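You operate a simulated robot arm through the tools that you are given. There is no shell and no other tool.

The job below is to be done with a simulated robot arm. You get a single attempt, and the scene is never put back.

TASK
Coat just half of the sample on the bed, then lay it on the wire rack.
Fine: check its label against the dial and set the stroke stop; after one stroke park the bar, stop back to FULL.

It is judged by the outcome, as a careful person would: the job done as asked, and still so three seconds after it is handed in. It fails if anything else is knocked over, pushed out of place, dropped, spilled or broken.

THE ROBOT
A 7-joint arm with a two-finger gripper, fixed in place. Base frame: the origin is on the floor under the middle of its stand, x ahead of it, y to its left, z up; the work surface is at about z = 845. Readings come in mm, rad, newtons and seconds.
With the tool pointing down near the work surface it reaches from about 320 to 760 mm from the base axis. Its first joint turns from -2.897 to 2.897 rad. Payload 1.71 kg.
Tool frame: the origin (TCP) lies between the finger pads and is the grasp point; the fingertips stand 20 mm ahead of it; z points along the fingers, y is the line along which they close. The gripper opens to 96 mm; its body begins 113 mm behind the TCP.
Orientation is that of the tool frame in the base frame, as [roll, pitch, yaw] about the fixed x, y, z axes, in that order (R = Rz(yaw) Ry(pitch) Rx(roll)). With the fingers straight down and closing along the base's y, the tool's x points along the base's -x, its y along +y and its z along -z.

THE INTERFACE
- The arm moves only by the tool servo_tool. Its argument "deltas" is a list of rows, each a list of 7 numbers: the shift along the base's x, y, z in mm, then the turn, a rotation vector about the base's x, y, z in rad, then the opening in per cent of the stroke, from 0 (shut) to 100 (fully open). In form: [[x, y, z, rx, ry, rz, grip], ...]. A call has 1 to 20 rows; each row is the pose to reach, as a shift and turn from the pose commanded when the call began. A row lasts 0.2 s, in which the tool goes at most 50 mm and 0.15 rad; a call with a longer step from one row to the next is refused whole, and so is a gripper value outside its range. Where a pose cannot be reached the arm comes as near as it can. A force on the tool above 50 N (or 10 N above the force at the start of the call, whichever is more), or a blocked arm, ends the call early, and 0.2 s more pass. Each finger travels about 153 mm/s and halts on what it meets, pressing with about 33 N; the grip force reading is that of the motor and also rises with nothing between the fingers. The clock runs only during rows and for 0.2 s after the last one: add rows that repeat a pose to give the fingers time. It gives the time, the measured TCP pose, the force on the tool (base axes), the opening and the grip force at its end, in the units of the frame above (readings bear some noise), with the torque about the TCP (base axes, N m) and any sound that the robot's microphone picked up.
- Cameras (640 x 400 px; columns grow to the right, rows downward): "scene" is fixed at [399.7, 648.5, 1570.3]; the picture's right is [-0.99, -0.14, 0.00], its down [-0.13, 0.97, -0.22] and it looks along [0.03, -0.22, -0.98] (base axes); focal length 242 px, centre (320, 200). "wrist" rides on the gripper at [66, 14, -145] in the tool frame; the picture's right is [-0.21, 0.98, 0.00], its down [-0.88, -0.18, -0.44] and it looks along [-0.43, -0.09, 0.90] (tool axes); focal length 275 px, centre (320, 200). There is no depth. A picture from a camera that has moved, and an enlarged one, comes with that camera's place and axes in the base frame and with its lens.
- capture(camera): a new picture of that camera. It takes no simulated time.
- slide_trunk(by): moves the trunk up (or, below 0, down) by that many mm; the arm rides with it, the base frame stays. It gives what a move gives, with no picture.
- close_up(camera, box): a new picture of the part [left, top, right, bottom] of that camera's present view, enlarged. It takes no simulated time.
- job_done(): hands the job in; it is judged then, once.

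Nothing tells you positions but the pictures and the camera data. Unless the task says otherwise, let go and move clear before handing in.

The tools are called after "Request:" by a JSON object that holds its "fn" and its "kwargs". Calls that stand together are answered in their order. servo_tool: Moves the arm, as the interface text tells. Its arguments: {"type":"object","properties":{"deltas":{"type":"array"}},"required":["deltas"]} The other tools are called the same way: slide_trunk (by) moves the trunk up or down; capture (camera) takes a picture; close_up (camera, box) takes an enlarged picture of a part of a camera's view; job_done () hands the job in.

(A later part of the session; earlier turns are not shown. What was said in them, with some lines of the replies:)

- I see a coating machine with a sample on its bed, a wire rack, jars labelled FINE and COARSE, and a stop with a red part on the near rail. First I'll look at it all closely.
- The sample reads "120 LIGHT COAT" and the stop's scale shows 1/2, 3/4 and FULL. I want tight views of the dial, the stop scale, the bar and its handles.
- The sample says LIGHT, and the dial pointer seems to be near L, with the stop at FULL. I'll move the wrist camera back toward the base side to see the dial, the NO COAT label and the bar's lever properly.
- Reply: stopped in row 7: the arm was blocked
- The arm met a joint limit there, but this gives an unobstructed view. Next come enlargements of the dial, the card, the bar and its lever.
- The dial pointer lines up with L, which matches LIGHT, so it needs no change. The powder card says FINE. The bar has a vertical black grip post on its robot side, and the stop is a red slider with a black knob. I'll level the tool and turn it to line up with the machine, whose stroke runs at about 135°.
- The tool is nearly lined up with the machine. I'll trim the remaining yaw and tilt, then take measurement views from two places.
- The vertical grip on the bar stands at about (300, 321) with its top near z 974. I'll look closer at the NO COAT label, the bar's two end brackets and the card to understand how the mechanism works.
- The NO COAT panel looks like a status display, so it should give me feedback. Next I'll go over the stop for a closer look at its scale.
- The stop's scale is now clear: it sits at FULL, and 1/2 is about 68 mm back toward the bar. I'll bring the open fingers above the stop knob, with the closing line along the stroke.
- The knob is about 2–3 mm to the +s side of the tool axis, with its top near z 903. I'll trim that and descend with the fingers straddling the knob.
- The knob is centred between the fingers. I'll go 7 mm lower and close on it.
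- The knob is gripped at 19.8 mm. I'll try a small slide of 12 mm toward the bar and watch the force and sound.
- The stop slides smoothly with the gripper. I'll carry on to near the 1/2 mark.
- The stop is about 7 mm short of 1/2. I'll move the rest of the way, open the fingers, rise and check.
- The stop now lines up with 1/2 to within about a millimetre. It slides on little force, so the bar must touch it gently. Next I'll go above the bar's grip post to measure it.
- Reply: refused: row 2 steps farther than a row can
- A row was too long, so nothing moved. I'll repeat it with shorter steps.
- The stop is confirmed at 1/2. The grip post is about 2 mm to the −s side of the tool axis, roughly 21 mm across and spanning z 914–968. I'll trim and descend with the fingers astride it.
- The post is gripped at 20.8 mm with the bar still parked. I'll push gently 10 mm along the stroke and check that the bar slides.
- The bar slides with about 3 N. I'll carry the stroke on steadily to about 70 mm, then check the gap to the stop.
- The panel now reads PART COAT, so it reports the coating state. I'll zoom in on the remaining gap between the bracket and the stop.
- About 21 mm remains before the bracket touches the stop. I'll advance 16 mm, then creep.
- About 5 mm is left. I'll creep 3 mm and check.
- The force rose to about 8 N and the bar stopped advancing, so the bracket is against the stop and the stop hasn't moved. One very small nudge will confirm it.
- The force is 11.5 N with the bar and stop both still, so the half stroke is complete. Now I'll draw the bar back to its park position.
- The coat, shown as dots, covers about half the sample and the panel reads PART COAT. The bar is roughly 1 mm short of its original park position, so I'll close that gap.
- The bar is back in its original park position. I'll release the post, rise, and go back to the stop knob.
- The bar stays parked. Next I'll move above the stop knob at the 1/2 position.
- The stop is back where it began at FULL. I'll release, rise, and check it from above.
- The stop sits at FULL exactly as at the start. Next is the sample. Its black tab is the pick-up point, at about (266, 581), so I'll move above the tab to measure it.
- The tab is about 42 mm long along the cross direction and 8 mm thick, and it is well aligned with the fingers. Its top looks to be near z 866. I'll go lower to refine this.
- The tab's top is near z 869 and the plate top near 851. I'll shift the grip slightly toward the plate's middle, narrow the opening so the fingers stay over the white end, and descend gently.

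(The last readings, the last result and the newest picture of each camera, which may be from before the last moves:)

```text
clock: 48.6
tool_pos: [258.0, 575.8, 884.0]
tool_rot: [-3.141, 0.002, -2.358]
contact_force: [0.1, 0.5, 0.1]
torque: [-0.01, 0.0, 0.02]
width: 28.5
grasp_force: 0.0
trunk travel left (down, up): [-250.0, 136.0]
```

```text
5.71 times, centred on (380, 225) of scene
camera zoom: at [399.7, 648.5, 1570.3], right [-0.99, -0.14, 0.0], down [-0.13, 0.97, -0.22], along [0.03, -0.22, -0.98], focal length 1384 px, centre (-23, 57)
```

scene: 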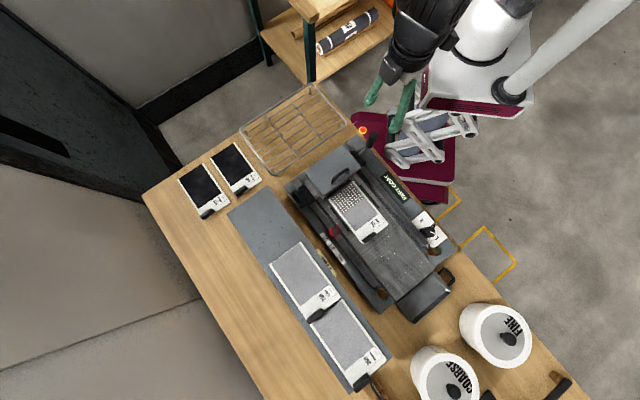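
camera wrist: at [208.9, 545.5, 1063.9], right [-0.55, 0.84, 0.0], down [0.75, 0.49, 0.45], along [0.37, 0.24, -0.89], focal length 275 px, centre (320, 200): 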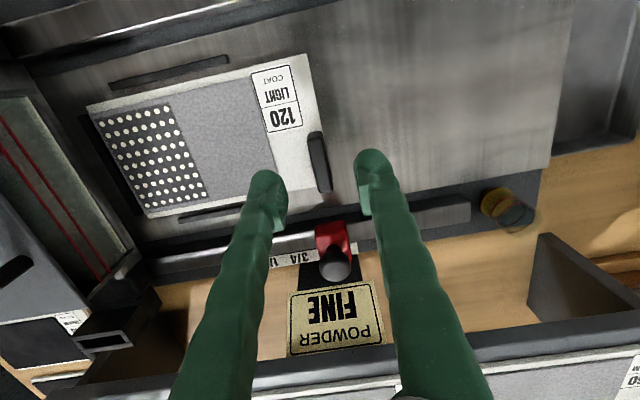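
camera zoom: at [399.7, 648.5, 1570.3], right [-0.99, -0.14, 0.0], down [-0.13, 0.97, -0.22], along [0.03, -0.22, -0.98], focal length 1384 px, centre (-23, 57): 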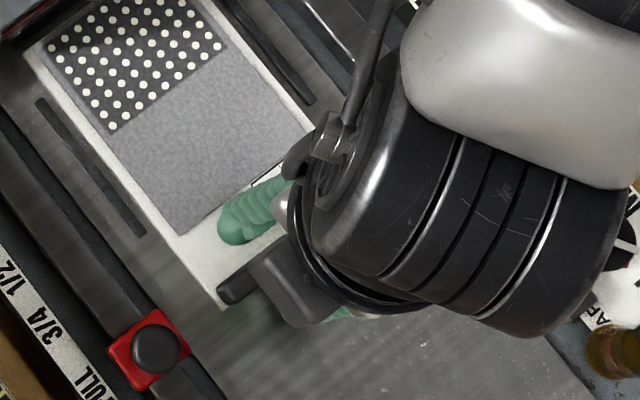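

The tab is centred between the fingertips. I'll descend a further 9 mm, watching the force.

Request:
{"fn": "servo_tool", "kwargs": {"deltas": [[0, 0, -3, 0, 0, 0, 30], [0, 0, -6, 0, 0, 0, 30], [0, 0, -9, 0, 0, 0, 30], [0, 0, -9, 0, 0, 0, 30]]}}

Request:
{"fn": "close_up", "kwargs": {"camera": "wrist", "box": [260, 120, 380, 220]}}

```text
clock: 49.6
tool_pos: [258.2, 575.8, 874.1]
tool_rot: [-3.141, 0.002, -2.358]
contact_force: [0.5, -0.1, -0.4]
torque: [0.01, 0.0, -0.02]
width: 28.9
grasp_force: 0.1
trunk travel left (down, up): [-250.0, 136.0]
```

```text
4.00 times, centred on (320, 170) of wrist
camera zoom: at [202.0, 539.9, 1019.1], right [-0.55, 0.84, 0.0], down [0.75, 0.49, 0.45], along [0.37, 0.24, -0.89], focal length 1101 px, centre (320, 320)
```

zoom: 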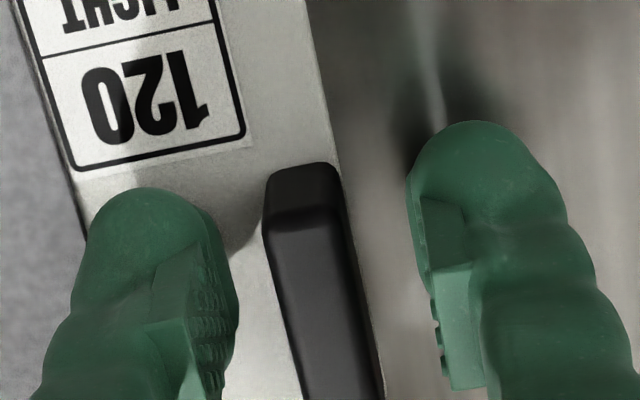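

No contact yet, and the tips reach about 16 mm below the tab's top. I'll close on the tab.

Request:
{"fn": "servo_tool", "kwargs": {"deltas": [[0, 0, 0, 0, 0, 0, 20], [0, 0, 0, 0, 0, 0, 10], [0, 0, 0, 0, 0, 0, 3], [0, 0, 0, 0, 0, 0, 3], [0, 0, 0, 0, 0, 0, 3]]}}

Request:
{"fn": "close_up", "kwargs": {"camera": "wrist", "box": [240, 100, 400, 220]}}

```text
clock: 50.8
tool_pos: [259.0, 575.7, 874.4]
tool_rot: [-3.141, 0.001, -2.358]
contact_force: [0.7, -0.7, 1.1]
torque: [0.01, 0.01, 0.06]
width: 10.6
grasp_force: 32.7
trunk travel left (down, up): [-250.0, 136.0]
```

```text
3.33 times, centred on (320, 160) of wrist
camera zoom: at [202.0, 539.8, 1019.2], right [-0.55, 0.84, 0.0], down [0.75, 0.49, 0.45], along [0.37, 0.24, -0.89], focal length 918 px, centre (320, 333)
```

zoom: 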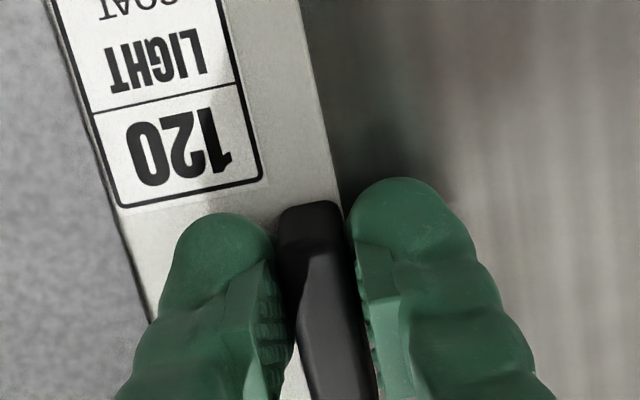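

The tab is gripped at 10.6 mm. I'll lift slowly by 15 mm and look for droop.

Request:
{"fn": "servo_tool", "kwargs": {"deltas": [[0, 0, 2, 0, 0, 0, 1], [0, 0, 4, 0, 0, 0, 1], [0, 0, 7, 0, 0, 0, 1], [0, 0, 11, 0, 0, 0, 1], [0, 0, 15, 0, 0, 0, 1], [0, 0, 15, 0, 0, 0, 1]]}}

Request:
{"fn": "capture", "kwargs": {"camera": "wrist"}}

Request:
{"fn": "close_up", "kwargs": {"camera": "scene", "box": [310, 160, 430, 260]}}

```text
clock: 52.2
tool_pos: [258.0, 575.2, 889.8]
tool_rot: [3.141, 0.002, -2.359]
contact_force: [-0.2, 0.1, -1.0]
torque: [0.02, 0.05, 0.02]
width: 10.6
grasp_force: 32.5
trunk travel left (down, up): [-250.0, 136.0]
```

```text
taken
camera wrist: at [202.2, 539.6, 1034.3], right [-0.55, 0.84, 0.0], down [0.75, 0.49, 0.45], along [0.37, 0.24, -0.89], focal length 275 px, centre (320, 200)
```

wrist: 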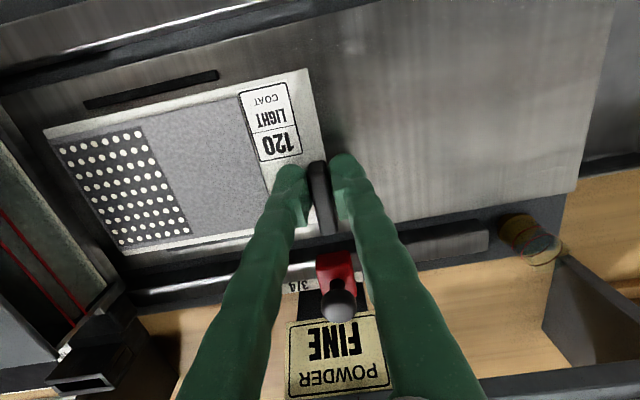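

```text
4.00 times, centred on (370, 210) of scene
camera zoom: at [399.7, 648.5, 1570.3], right [-0.99, -0.14, 0.0], down [-0.13, 0.97, -0.22], along [0.03, -0.22, -0.98], focal length 969 px, centre (120, 160)
```

zoom: 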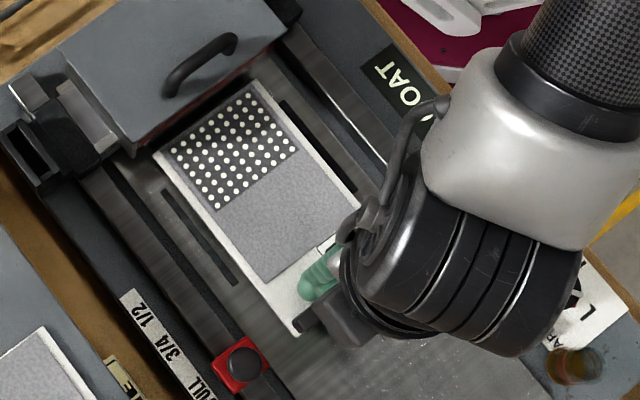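

The plate lifts level. I'll shift it 14 mm away from the bar first, then raise it well clear.

Request:
{"fn": "servo_tool", "kwargs": {"deltas": [[-3, 3, 2, 0, 0, 0, 1], [-6.5, 6.5, 5, 0, 0, 0, 1], [-10, 10, 8, 0, 0, 0, 1], [-10, 10, 20, 0, 0, 0, 1], [-10, 10, 35, 0, 0, 0, 1], [-10, 10, 55, 0, 0, 0, 1], [-10, 10, 75, 0, 0, 0, 1], [-10, 10, 95, 0, 0, 0, 1], [-10, 10, 115, 0, 0, 0, 1], [-10, 10, 135, 0, 0, 0, 1], [-10, 10, 155, 0, 0, 0, 1], [-10, 10, 170, 0, 0, 0, 1], [-10, 10, 180, 0, 0, 0, 1], [-10, 10, 180, 0, 0, 0, 1]]}}

Request:
{"fn": "capture", "kwargs": {"camera": "wrist"}}

Request:
{"fn": "capture", "kwargs": {"camera": "scene"}}

```text
clock: 55.2
tool_pos: [248.5, 585.7, 1070.2]
tool_rot: [3.141, 0.003, -2.357]
contact_force: [0.6, -0.3, -0.3]
torque: [0.05, 0.0, -0.02]
width: 10.9
grasp_force: 33.1
trunk travel left (down, up): [-250.0, 136.0]
```

```text
taken
camera wrist: at [192.7, 549.7, 1214.3], right [-0.55, 0.84, 0.0], down [0.75, 0.49, 0.45], along [0.37, 0.24, -0.89], focal length 275 px, centre (320, 200)
```

wrist: 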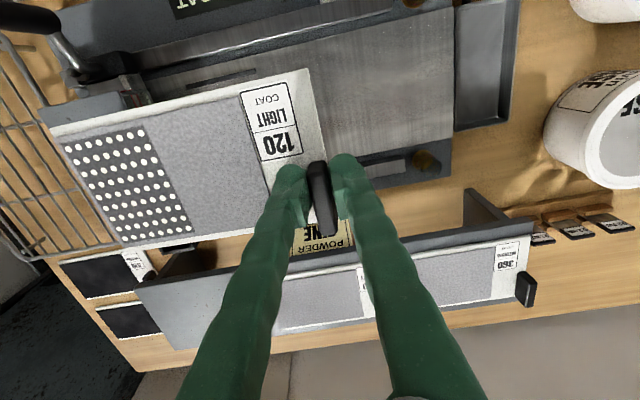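

```text
taken
```

scene: 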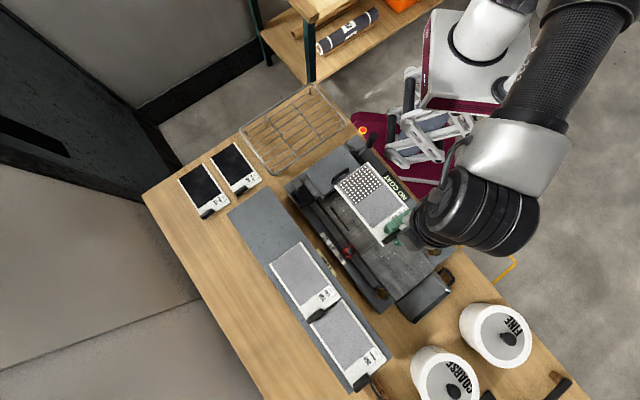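

The plate hangs level with no slip. I'll carry it back over the parked bar toward the rack at this height and stop above the rack to measure.

Request:
{"fn": "servo_tool", "kwargs": {"deltas": [[8, -8, 5, 0, 0, 0, 1], [22, -23, 10, 0, 0, 0, 1], [38, -40, 10, 0, 0, 0, 1], [56, -59, 10, 0, 0, 0, 1], [74, -78, 10, 0, 0, 0, 1], [92, -97, 10, 0, 0, 0, 1], [110, -116, 10, 0, 0, 0, 1], [128, -135, 10, 0, 0, 0, 1], [146, -154, 10, 0, 0, 0, 1], [164, -173, 10, 0, 0, 0, 1], [182, -192, 10, 0, 0, 0, 1], [200, -211, 10, 0, 0, 0, 1], [217, -229, 10, 0, 0, 0, 1], [231, -244, 10, 0, 0, 0, 1], [240, -254, 10, 0, 0, 0, 1], [241.4, -255.5, 10, 0, 0, 0, 1], [241.4, -255.5, 10, 0, 0, 0, 1]]}}

Request:
{"fn": "capture", "kwargs": {"camera": "wrist"}}

Request:
{"fn": "capture", "kwargs": {"camera": "scene"}}

```text
clock: 58.8
tool_pos: [489.9, 328.9, 1079.4]
tool_rot: [-3.14, 0.002, -2.357]
contact_force: [-0.1, 0.3, -0.9]
torque: [0.03, 0.03, -0.01]
width: 10.9
grasp_force: 33.5
trunk travel left (down, up): [-250.0, 136.0]
```

```text
taken
camera wrist: at [434.1, 293.7, 1223.8], right [-0.55, 0.84, 0.0], down [0.75, 0.49, 0.45], along [0.37, 0.24, -0.89], focal length 275 px, centre (320, 200)
```

wrist: 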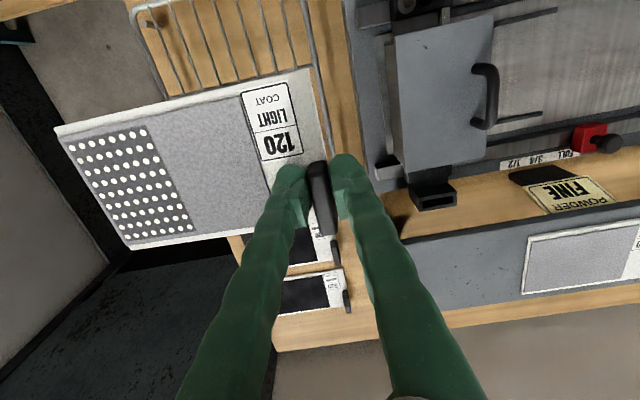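

```text
taken
```

scene: 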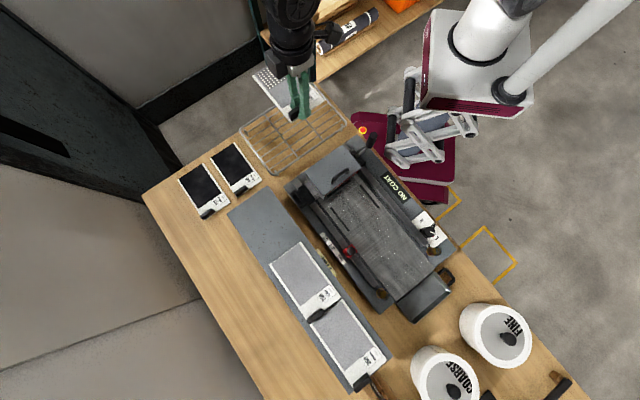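

The plate is above the rack. I'll zoom in to place the rack's frame against the plate.

Request:
{"fn": "close_up", "kwargs": {"camera": "wrist", "box": [110, 0, 350, 150]}}

Request:
{"fn": "close_up", "kwargs": {"camera": "wrist", "box": [220, 200, 360, 330]}}

Request:
{"fn": "close_up", "kwargs": {"camera": "scene", "box": [220, 50, 380, 190]}}

```text
2.67 times, centred on (230, 75) of wrist
camera zoom: at [434.1, 293.7, 1223.8], right [-0.55, 0.84, 0.0], down [0.75, 0.49, 0.45], along [0.37, 0.24, -0.89], focal length 734 px, centre (560, 533)
```

zoom: 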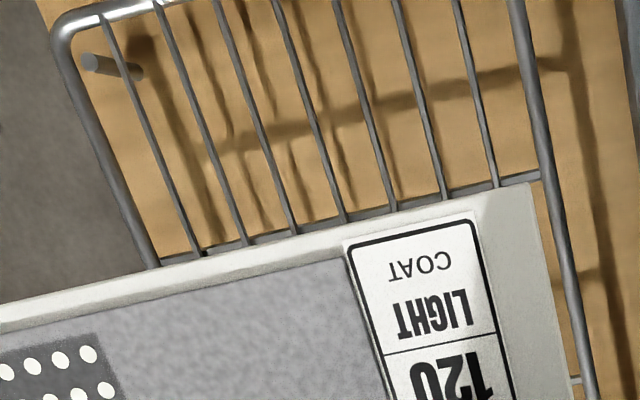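

```text
3.08 times, centred on (290, 265) of wrist
camera zoom: at [434.1, 293.7, 1223.8], right [-0.55, 0.84, 0.0], down [0.75, 0.49, 0.45], along [0.37, 0.24, -0.89], focal length 847 px, centre (412, 0)
```

zoom: 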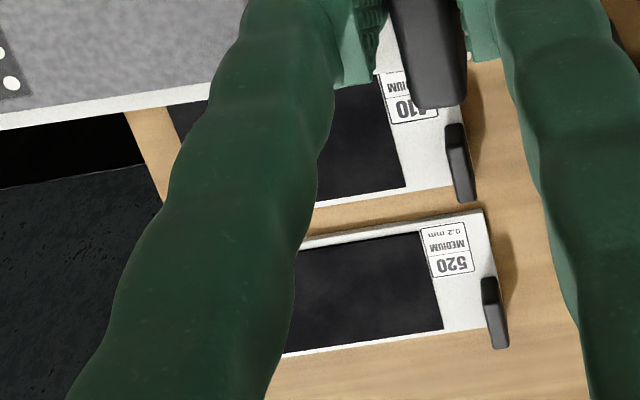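

```text
2.86 times, centred on (300, 120) of scene
camera zoom: at [399.7, 648.5, 1570.3], right [-0.99, -0.14, 0.0], down [-0.13, 0.97, -0.22], along [0.03, -0.22, -0.98], focal length 692 px, centre (377, 429)
```

zoom: 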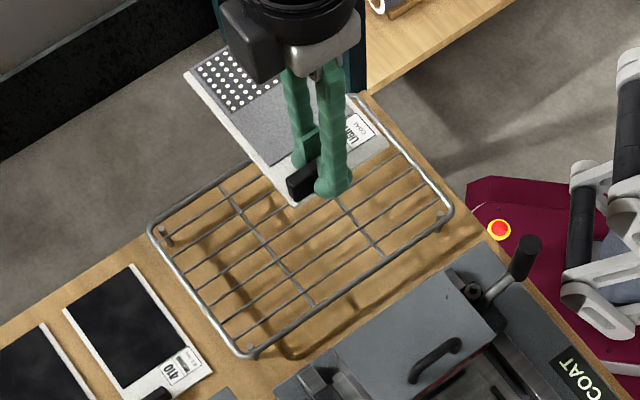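

Cross-checking both cameras, the rack's wires are at about z 840. The frame spans s −105 to −304, so its centre is about 17 mm further along −s. I'll shift the plate to centre it and lower it part way.

Request:
{"fn": "servo_tool", "kwargs": {"deltas": [[6, -6, 0, 0, 0, 0, 1], [12, -12, -5, 0, 0, 0, 1], [12, -12, -25, 0, 0, 0, 1], [12, -12, -50, 0, 0, 0, 1], [12, -12, -75, 0, 0, 0, 1], [12, -12, -100, 0, 0, 0, 1], [12, -12, -120, 0, 0, 0, 1], [12, -12, -135, 0, 0, 0, 1], [12, -12, -145, 0, 0, 0, 1], [12, -12, -145, 0, 0, 0, 1]]}}

Request:
{"fn": "capture", "kwargs": {"camera": "wrist"}}

Request:
{"fn": "close_up", "kwargs": {"camera": "scene", "box": [220, 50, 380, 190]}}

```text
clock: 61.0
tool_pos: [500.9, 317.8, 934.1]
tool_rot: [3.141, 0.002, -2.358]
contact_force: [-0.1, 0.8, -1.2]
torque: [0.07, 0.02, 0.02]
width: 10.5
grasp_force: 33.1
trunk travel left (down, up): [-250.0, 136.0]
```

```text
taken
camera wrist: at [445.9, 282.0, 1078.5], right [-0.55, 0.84, 0.0], down [0.75, 0.49, 0.45], along [0.37, 0.24, -0.89], focal length 275 px, centre (320, 200)
```

wrist: 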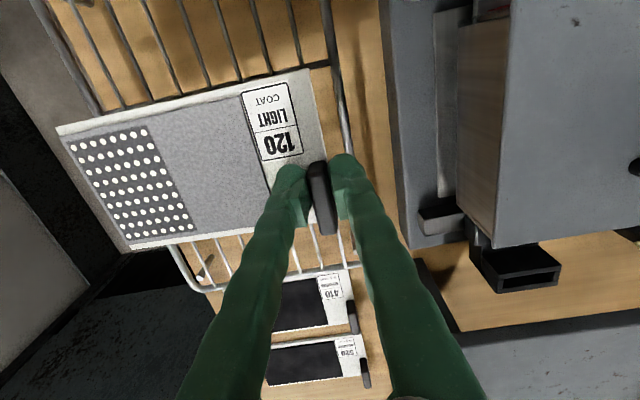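

```text
2.86 times, centred on (300, 120) of scene
camera zoom: at [399.7, 648.5, 1570.3], right [-0.99, -0.14, 0.0], down [-0.13, 0.97, -0.22], along [0.03, -0.22, -0.98], focal length 692 px, centre (377, 429)
```

zoom: 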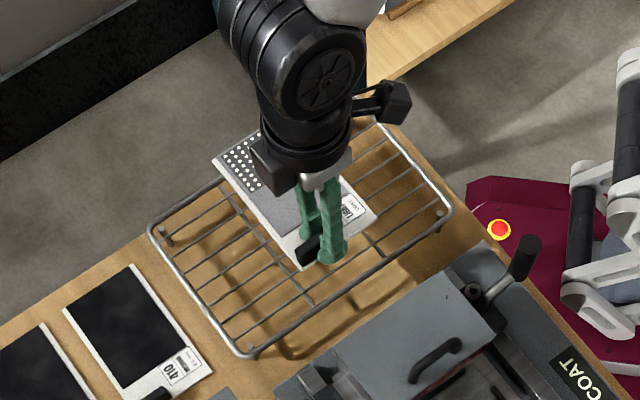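

The plate is centred over the rack with about 21 mm clear at each end. I'll lower it further in stages, watching the force.

Request:
{"fn": "servo_tool", "kwargs": {"deltas": [[0, 0, -12, 0, 0, 0, 1], [0, 0, -24, 0, 0, 0, 1], [0, 0, -35, 0, 0, 0, 1], [0, 0, -44, 0, 0, 0, 1], [0, 0, -50, 0, 0, 0, 1], [0, 0, -50, 0, 0, 0, 1]]}}

Request:
{"fn": "capture", "kwargs": {"camera": "wrist"}}

Request:
{"fn": "close_up", "kwargs": {"camera": "scene", "box": [220, 50, 380, 190]}}

```text
clock: 62.4
tool_pos: [501.5, 318.3, 884.7]
tool_rot: [3.141, 0.002, -2.36]
contact_force: [-0.7, 0.0, -0.4]
torque: [0.03, 0.03, 0.01]
width: 10.7
grasp_force: 32.9
trunk travel left (down, up): [-250.0, 136.0]
```

```text
taken
camera wrist: at [445.6, 281.9, 1028.6], right [-0.55, 0.84, 0.0], down [0.75, 0.49, 0.45], along [0.37, 0.24, -0.89], focal length 275 px, centre (320, 200)
```

wrist: 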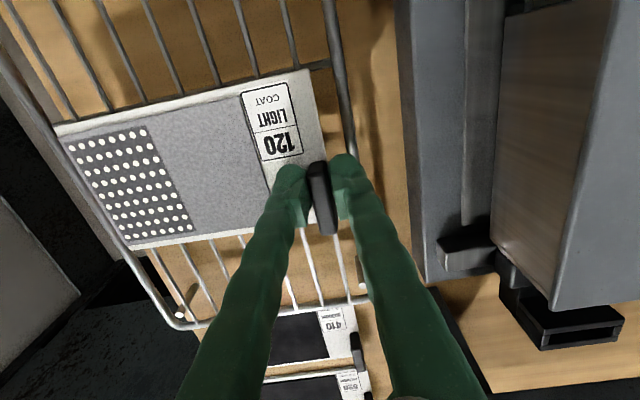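

```text
2.86 times, centred on (300, 120) of scene
camera zoom: at [399.7, 648.5, 1570.3], right [-0.99, -0.14, 0.0], down [-0.13, 0.97, -0.22], along [0.03, -0.22, -0.98], focal length 692 px, centre (377, 429)
```

zoom: 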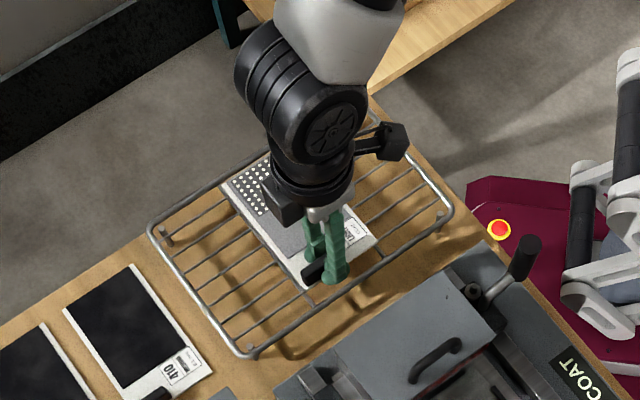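

Request:
{"fn": "servo_tool", "kwargs": {"deltas": [[0, 0, -4, 0, 0, 0, 1], [0, 0, -8, 0, 0, 0, 1], [0, 0, -8, 0, 0, 0, 1]]}}

Request:
{"fn": "close_up", "kwargs": {"camera": "wrist", "box": [20, 90, 180, 270]}}

Request:
{"fn": "close_up", "kwargs": {"camera": "wrist", "box": [260, 60, 400, 150]}}

```text
clock: 63.2
tool_pos: [501.2, 317.9, 876.7]
tool_rot: [3.141, 0.002, -2.359]
contact_force: [0.3, 0.0, -1.0]
torque: [-0.04, 0.01, 0.02]
width: 10.5
grasp_force: 33.0
trunk travel left (down, up): [-250.0, 136.0]
```

```text
2.22 times, centred on (100, 180) of wrist
camera zoom: at [445.6, 282.2, 1020.9], right [-0.55, 0.84, 0.0], down [0.75, 0.49, 0.45], along [0.37, 0.24, -0.89], focal length 612 px, centre (809, 244)
```

zoom: 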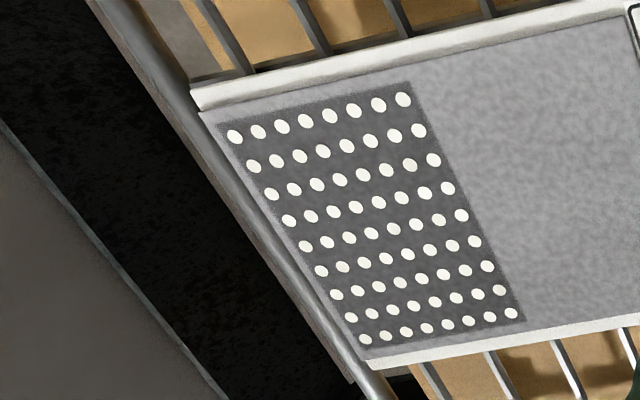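

```text
4.44 times, centred on (330, 105) of wrist
camera zoom: at [445.6, 282.2, 1020.9], right [-0.55, 0.84, 0.0], down [0.75, 0.49, 0.45], along [0.37, 0.24, -0.89], focal length 1224 px, centre (276, 622)
```

zoom: 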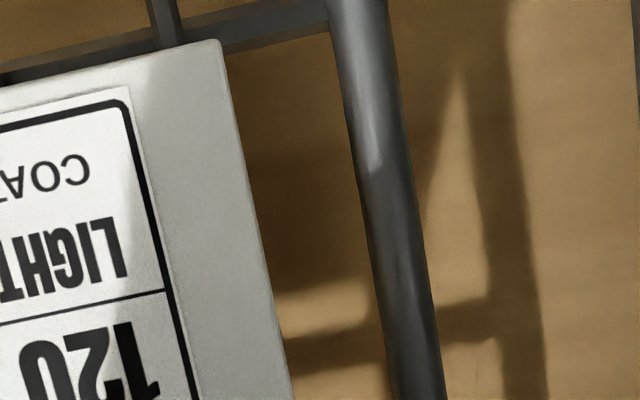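

Request:
{"fn": "servo_tool", "kwargs": {"deltas": [[0, 0, -2, 0, 0, 0, 1], [0, 0, -4, 0, 0, 0, 1], [0, 0, -6, 0, 0, 0, 1], [0, 0, -6, 0, 0, 0, 1]]}}

Request:
{"fn": "close_up", "kwargs": {"camera": "wrist", "box": [260, 60, 400, 150]}}

```text
clock: 64.2
tool_pos: [502.5, 319.4, 872.9]
tool_rot: [-3.14, 0.007, -2.356]
contact_force: [-0.4, -2.6, 28.1]
torque: [0.0, 0.0, -0.03]
width: 10.5
grasp_force: 32.6
trunk travel left (down, up): [-250.0, 136.0]
```

```text
4.44 times, centred on (330, 105) of wrist
camera zoom: at [445.4, 282.1, 1017.2], right [-0.55, 0.84, 0.0], down [0.75, 0.49, 0.45], along [0.38, 0.25, -0.89], focal length 1224 px, centre (276, 622)
```

zoom: 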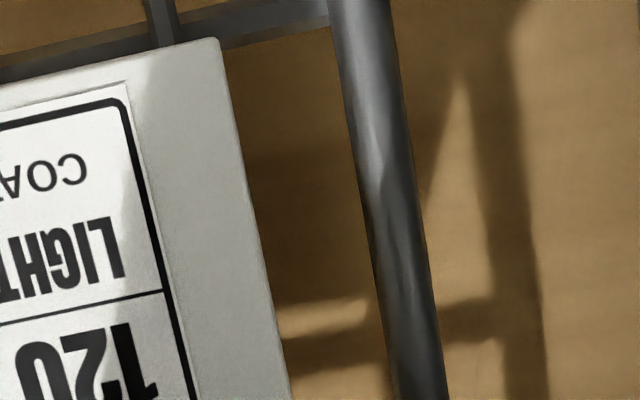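

The plate touches the rack at TCP z ≈ 873, with 28 N pressing. I'll back off about 2 mm to relieve it and look.

Request:
{"fn": "servo_tool", "kwargs": {"deltas": [[0, 0, 1, 0, 0, 0, 1], [0, 0, 2, 0, 0, 0, 1], [0, 0, 2, 0, 0, 0, 1]]}}

Request:
{"fn": "capture", "kwargs": {"camera": "wrist"}}

Request:
{"fn": "close_up", "kwargs": {"camera": "wrist", "box": [20, 90, 180, 270]}}

Request:
{"fn": "close_up", "kwargs": {"camera": "scene", "box": [250, 80, 350, 180]}}

```text
clock: 65.0
tool_pos: [501.1, 318.9, 873.7]
tool_rot: [3.141, 0.004, -2.356]
contact_force: [5.2, 4.4, 15.9]
torque: [0.56, -0.56, 0.02]
width: 10.6
grasp_force: 33.1
trunk travel left (down, up): [-250.0, 136.0]
```

```text
taken
camera wrist: at [445.7, 282.2, 1017.3], right [-0.55, 0.84, 0.0], down [0.75, 0.49, 0.45], along [0.38, 0.25, -0.89], focal length 275 px, centre (320, 200)
```

wrist: 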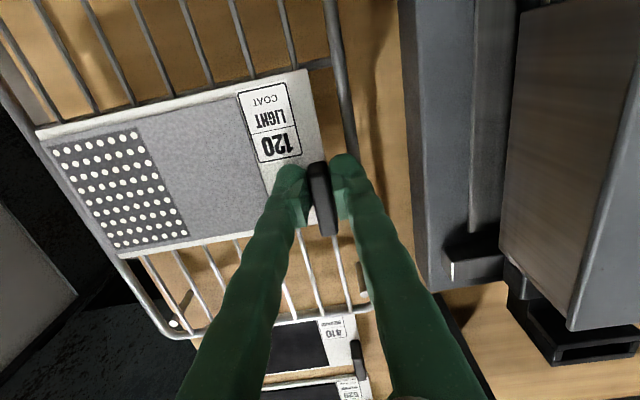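

```text
2.22 times, centred on (100, 180) of wrist
camera zoom: at [445.7, 282.2, 1017.3], right [-0.55, 0.84, 0.0], down [0.75, 0.49, 0.45], along [0.38, 0.25, -0.89], focal length 612 px, centre (809, 244)
```

zoom: 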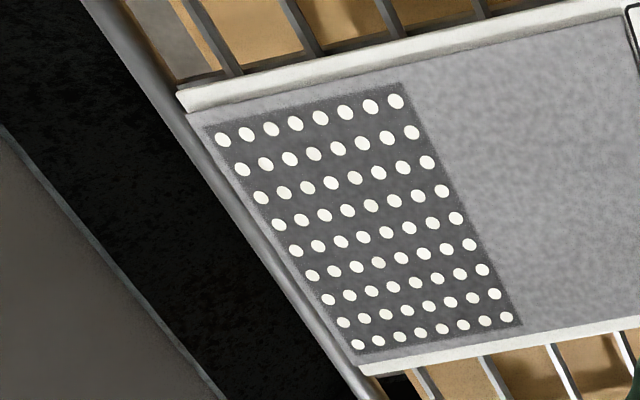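

```text
4.00 times, centred on (300, 130) of scene
camera zoom: at [399.7, 648.5, 1570.3], right [-0.99, -0.14, 0.0], down [-0.13, 0.97, -0.22], along [0.03, -0.22, -0.98], focal length 969 px, centre (400, 480)
```

zoom: 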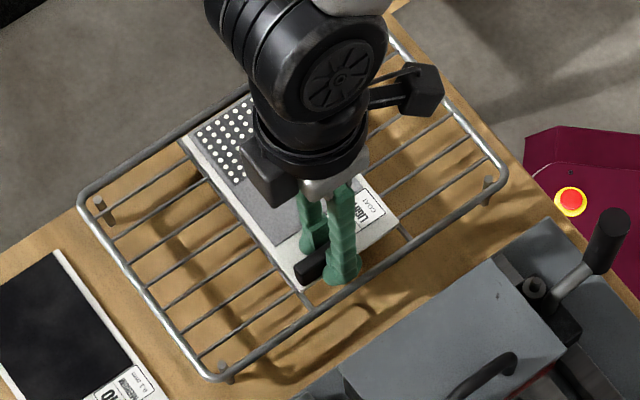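

The plate had drooped about 4° in the grip. Now it has been levelled against the rack and lies inside the frame with about 14 and 21 mm to spare. I'll ease off the last millimetre of load and open the fingers gently.

Request:
{"fn": "servo_tool", "kwargs": {"deltas": [[0, 0, 0.5, 0, 0, 0, 1], [0, 0, 1, 0, 0, 0, 1], [0, 0, 1, 0, 0, 0, 1]]}}

Request:
{"fn": "close_up", "kwargs": {"camera": "wrist", "box": [260, 60, 400, 220]}}

```text
clock: 65.8
tool_pos: [501.0, 316.9, 873.9]
tool_rot: [3.141, 0.001, -2.357]
contact_force: [1.4, 1.9, 6.9]
torque: [0.25, -0.2, 0.04]
width: 10.9
grasp_force: 32.6
trunk travel left (down, up): [-250.0, 136.0]
```

```text
2.50 times, centred on (330, 140) of wrist
camera zoom: at [445.3, 281.5, 1017.7], right [-0.55, 0.84, 0.0], down [0.75, 0.49, 0.44], along [0.37, 0.24, -0.9], focal length 688 px, centre (295, 350)
```

zoom: 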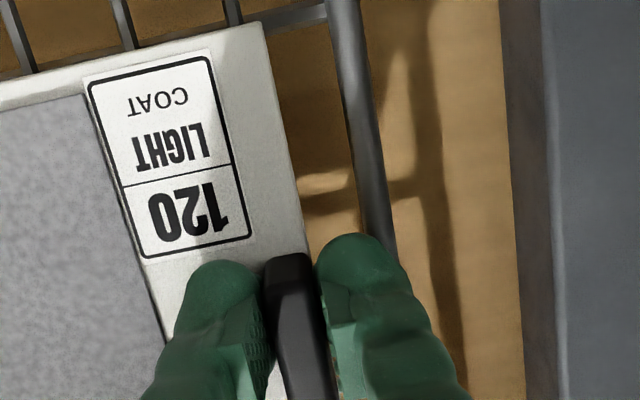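

The force is down to 7 N. I'll open the fingers slowly to about 28 mm and then look.

Request:
{"fn": "servo_tool", "kwargs": {"deltas": [[0, 0, 0.3, 0, 0, 0, 12], [0, 0, 0.3, 0, 0, 0, 16], [0, 0, 0.3, 0, 0, 0, 22], [0, 0, 0.3, 0, 0, 0, 28], [0, 0, 0.3, 0, 0, 0, 28]]}}

Request:
{"fn": "capture", "kwargs": {"camera": "wrist"}}

Request:
{"fn": "close_up", "kwargs": {"camera": "wrist", "box": [240, 90, 400, 220]}}

```text
clock: 67.0
tool_pos: [501.4, 317.6, 874.4]
tool_rot: [-3.14, 0.003, -2.358]
contact_force: [0.5, 0.1, -0.8]
torque: [-0.03, 0.0, -0.03]
width: 27.0
grasp_force: 0.0
trunk travel left (down, up): [-250.0, 136.0]
```

```text
taken
camera wrist: at [446.0, 281.9, 1018.3], right [-0.55, 0.84, 0.0], down [0.75, 0.49, 0.45], along [0.37, 0.24, -0.89], focal length 275 px, centre (320, 200)
```

wrist: 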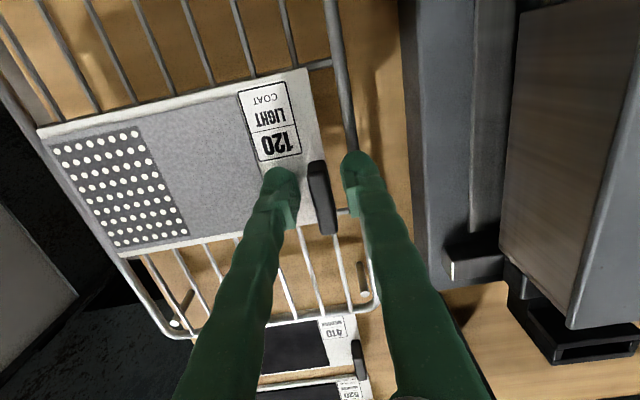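

```text
3.08 times, centred on (320, 155) of wrist
camera zoom: at [446.0, 281.9, 1018.3], right [-0.55, 0.84, 0.0], down [0.75, 0.49, 0.45], along [0.37, 0.24, -0.89], focal length 847 px, centre (320, 338)
```

zoom: 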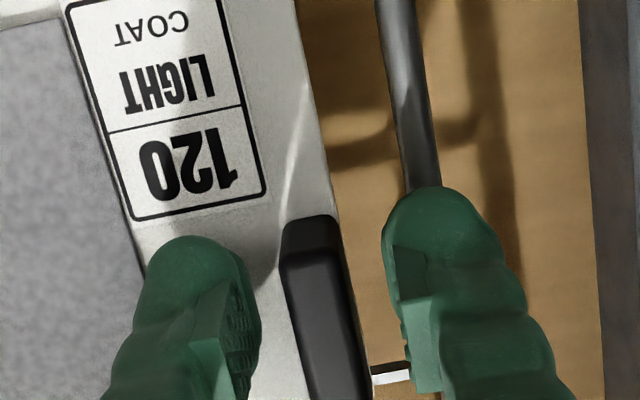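

The sample is released and lies flat on the rack. I'll rise straight up and move clear to check everything.

Request:
{"fn": "servo_tool", "kwargs": {"deltas": [[0, 0, 8, 0, 0, 0, 28], [0, 0, 20, 0, 0, 0, 28], [0, 0, 50, 0, 0, 0, 35], [0, 0, 90, 0, 0, 0, 50], [0, 0, 130, 0, 0, 0, 70], [0, 0, 170, 0, 0, 0, 70], [-20, 20, 205, 0, 0, 0, 70], [-50, 50, 215, 0, 0, 0, 70], [-80, 80, 215, 0, 0, 0, 70], [-110, 110, 215, 0, 0, 0, 70], [-140, 140, 215, 0, 0, 0, 70], [-170, 170, 215, 0, 0, 0, 70], [-200, 200, 215, 0, 0, 0, 70], [-200, 200, 215, 0, 0, 0, 70]]}}

Request:
{"fn": "capture", "kwargs": {"camera": "scene"}}

Request:
{"fn": "close_up", "kwargs": {"camera": "scene", "box": [220, 70, 380, 190]}}

Request:
{"fn": "close_up", "kwargs": {"camera": "scene", "box": [280, 130, 460, 310]}}

Request:
{"fn": "capture", "kwargs": {"camera": "wrist"}}

```text
clock: 70.0
tool_pos: [303.0, 518.2, 1089.8]
tool_rot: [3.141, 0.002, -2.358]
contact_force: [0.4, -0.7, -0.2]
torque: [0.01, 0.02, -0.01]
width: 67.0
grasp_force: 0.0
trunk travel left (down, up): [-250.0, 136.0]
```

```text
taken
```

scene: 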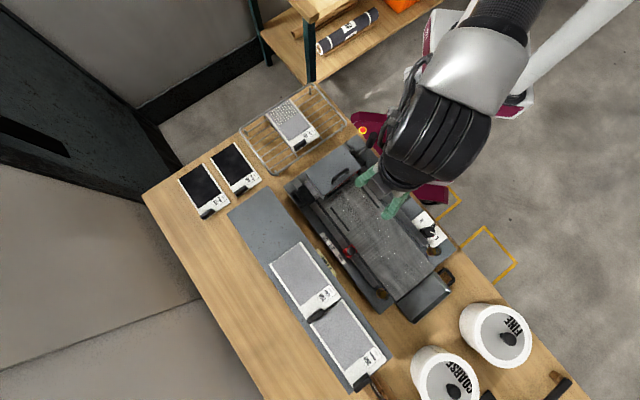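

```text
3.33 times, centred on (300, 130) of scene
camera zoom: at [399.7, 648.5, 1570.3], right [-0.99, -0.14, 0.0], down [-0.13, 0.97, -0.22], along [0.03, -0.22, -0.98], focal length 807 px, centre (387, 433)
```

zoom: 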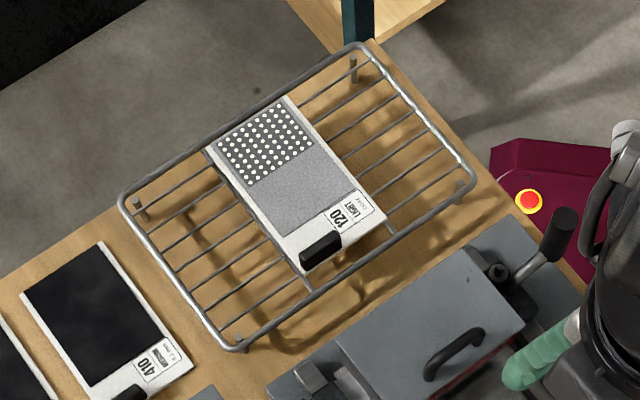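

```text
2.22 times, centred on (370, 220) of scene
camera zoom: at [399.7, 648.5, 1570.3], right [-0.99, -0.14, 0.0], down [-0.13, 0.97, -0.22], along [0.03, -0.22, -0.98], focal length 538 px, centre (209, 156)
```

zoom: 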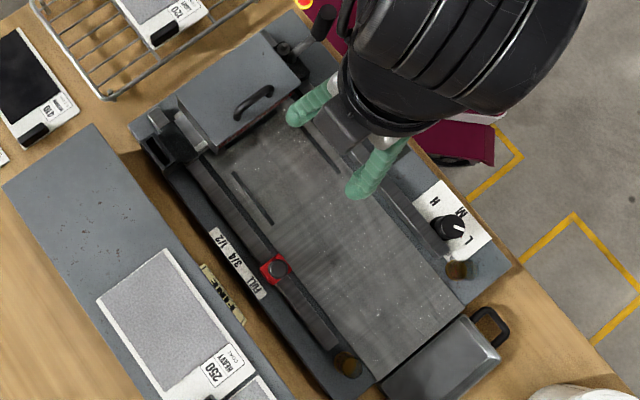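

```text
taken
camera wrist: at [247.1, 482.2, 1232.9], right [-0.54, 0.84, 0.0], down [0.75, 0.49, 0.45], along [0.37, 0.24, -0.89], focal length 275 px, centre (320, 200)
```

wrist: 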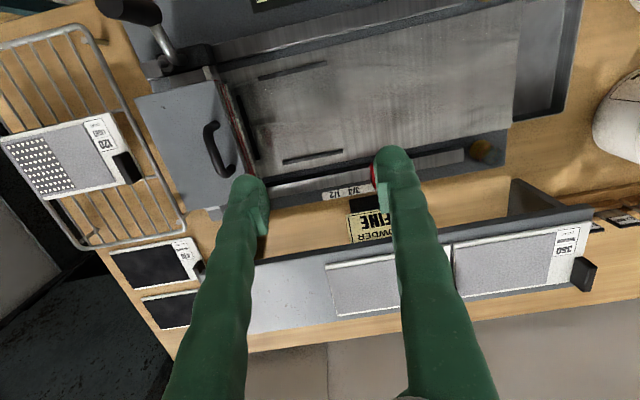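

The sample lies on the rack, the bar is parked, and the stop and dial look unchanged. I'll take a last close check before handing in.

Request:
{"fn": "close_up", "kwargs": {"camera": "scene", "box": [260, 90, 330, 160]}}

Request:
{"fn": "close_up", "kwargs": {"camera": "scene", "box": [310, 220, 370, 280]}}

Request:
{"fn": "close_up", "kwargs": {"camera": "scene", "box": [280, 170, 345, 225]}}

```text
5.71 times, centred on (295, 125) of scene
camera zoom: at [399.7, 648.5, 1570.3], right [-0.99, -0.14, 0.0], down [-0.13, 0.97, -0.22], along [0.03, -0.22, -0.98], focal length 1384 px, centre (463, 629)
```

zoom: 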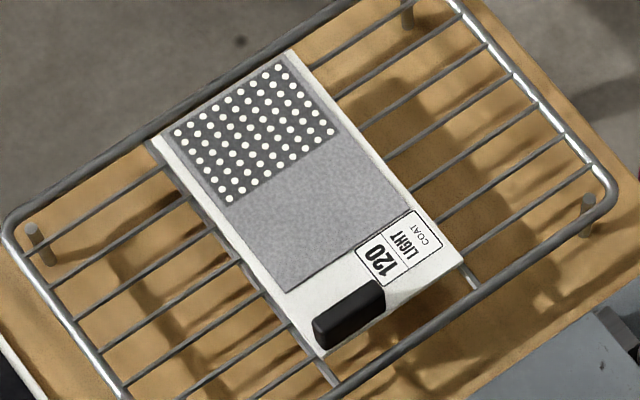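

```text
6.67 times, centred on (340, 250) of scene
camera zoom: at [399.7, 648.5, 1570.3], right [-0.99, -0.14, 0.0], down [-0.13, 0.97, -0.22], along [0.03, -0.22, -0.98], focal length 1614 px, centre (187, -133)
```

zoom: 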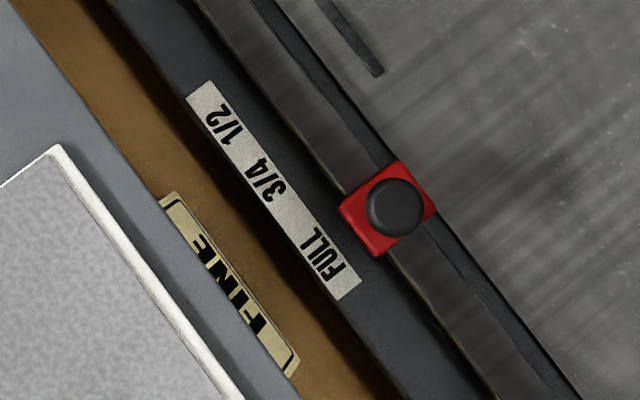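

```text
7.27 times, centred on (312, 198) of scene
camera zoom: at [399.7, 648.5, 1570.3], right [-0.99, -0.14, 0.0], down [-0.13, 0.97, -0.22], along [0.03, -0.22, -0.98], focal length 1761 px, centre (374, 218)
```

zoom: 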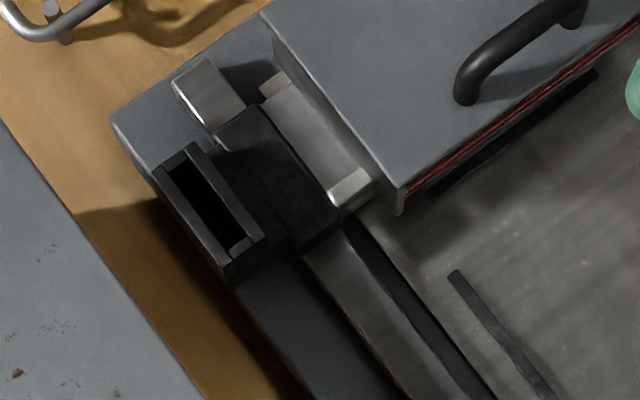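

The half-coated sample lies flat inside the rack frame. The bar is parked as at the start, the stop is at FULL, the dial is on L, and the gripper is clear. I'm handing in.

Request:
{"fn": "job_done", "kwargs": {}}

```text
The job is handed in.
```

The sample is half coated and lying flat on the wire rack, inside its frame. The job is handed in.

- **Label and dial:** the label reads 120 LIGHT and the dial was already on L, so I left it there. The powder card reads FINE.
- **Stroke:** I set the stop to 1/2 and made one stroke. The bar came up gently against the stop without moving it. By eye the coat covers about half the grey area, roughly 49%.
- **Bar and stop:** the bar is back in its original park position, and the stop is back at FULL.
- **Lifting:** the sample tilted about 4° in the gripper as I carried it, then settled level on the rack. It was held only by its black tab, so nothing touched the coated half.

I saw nothing else moved, spilled or knocked over.
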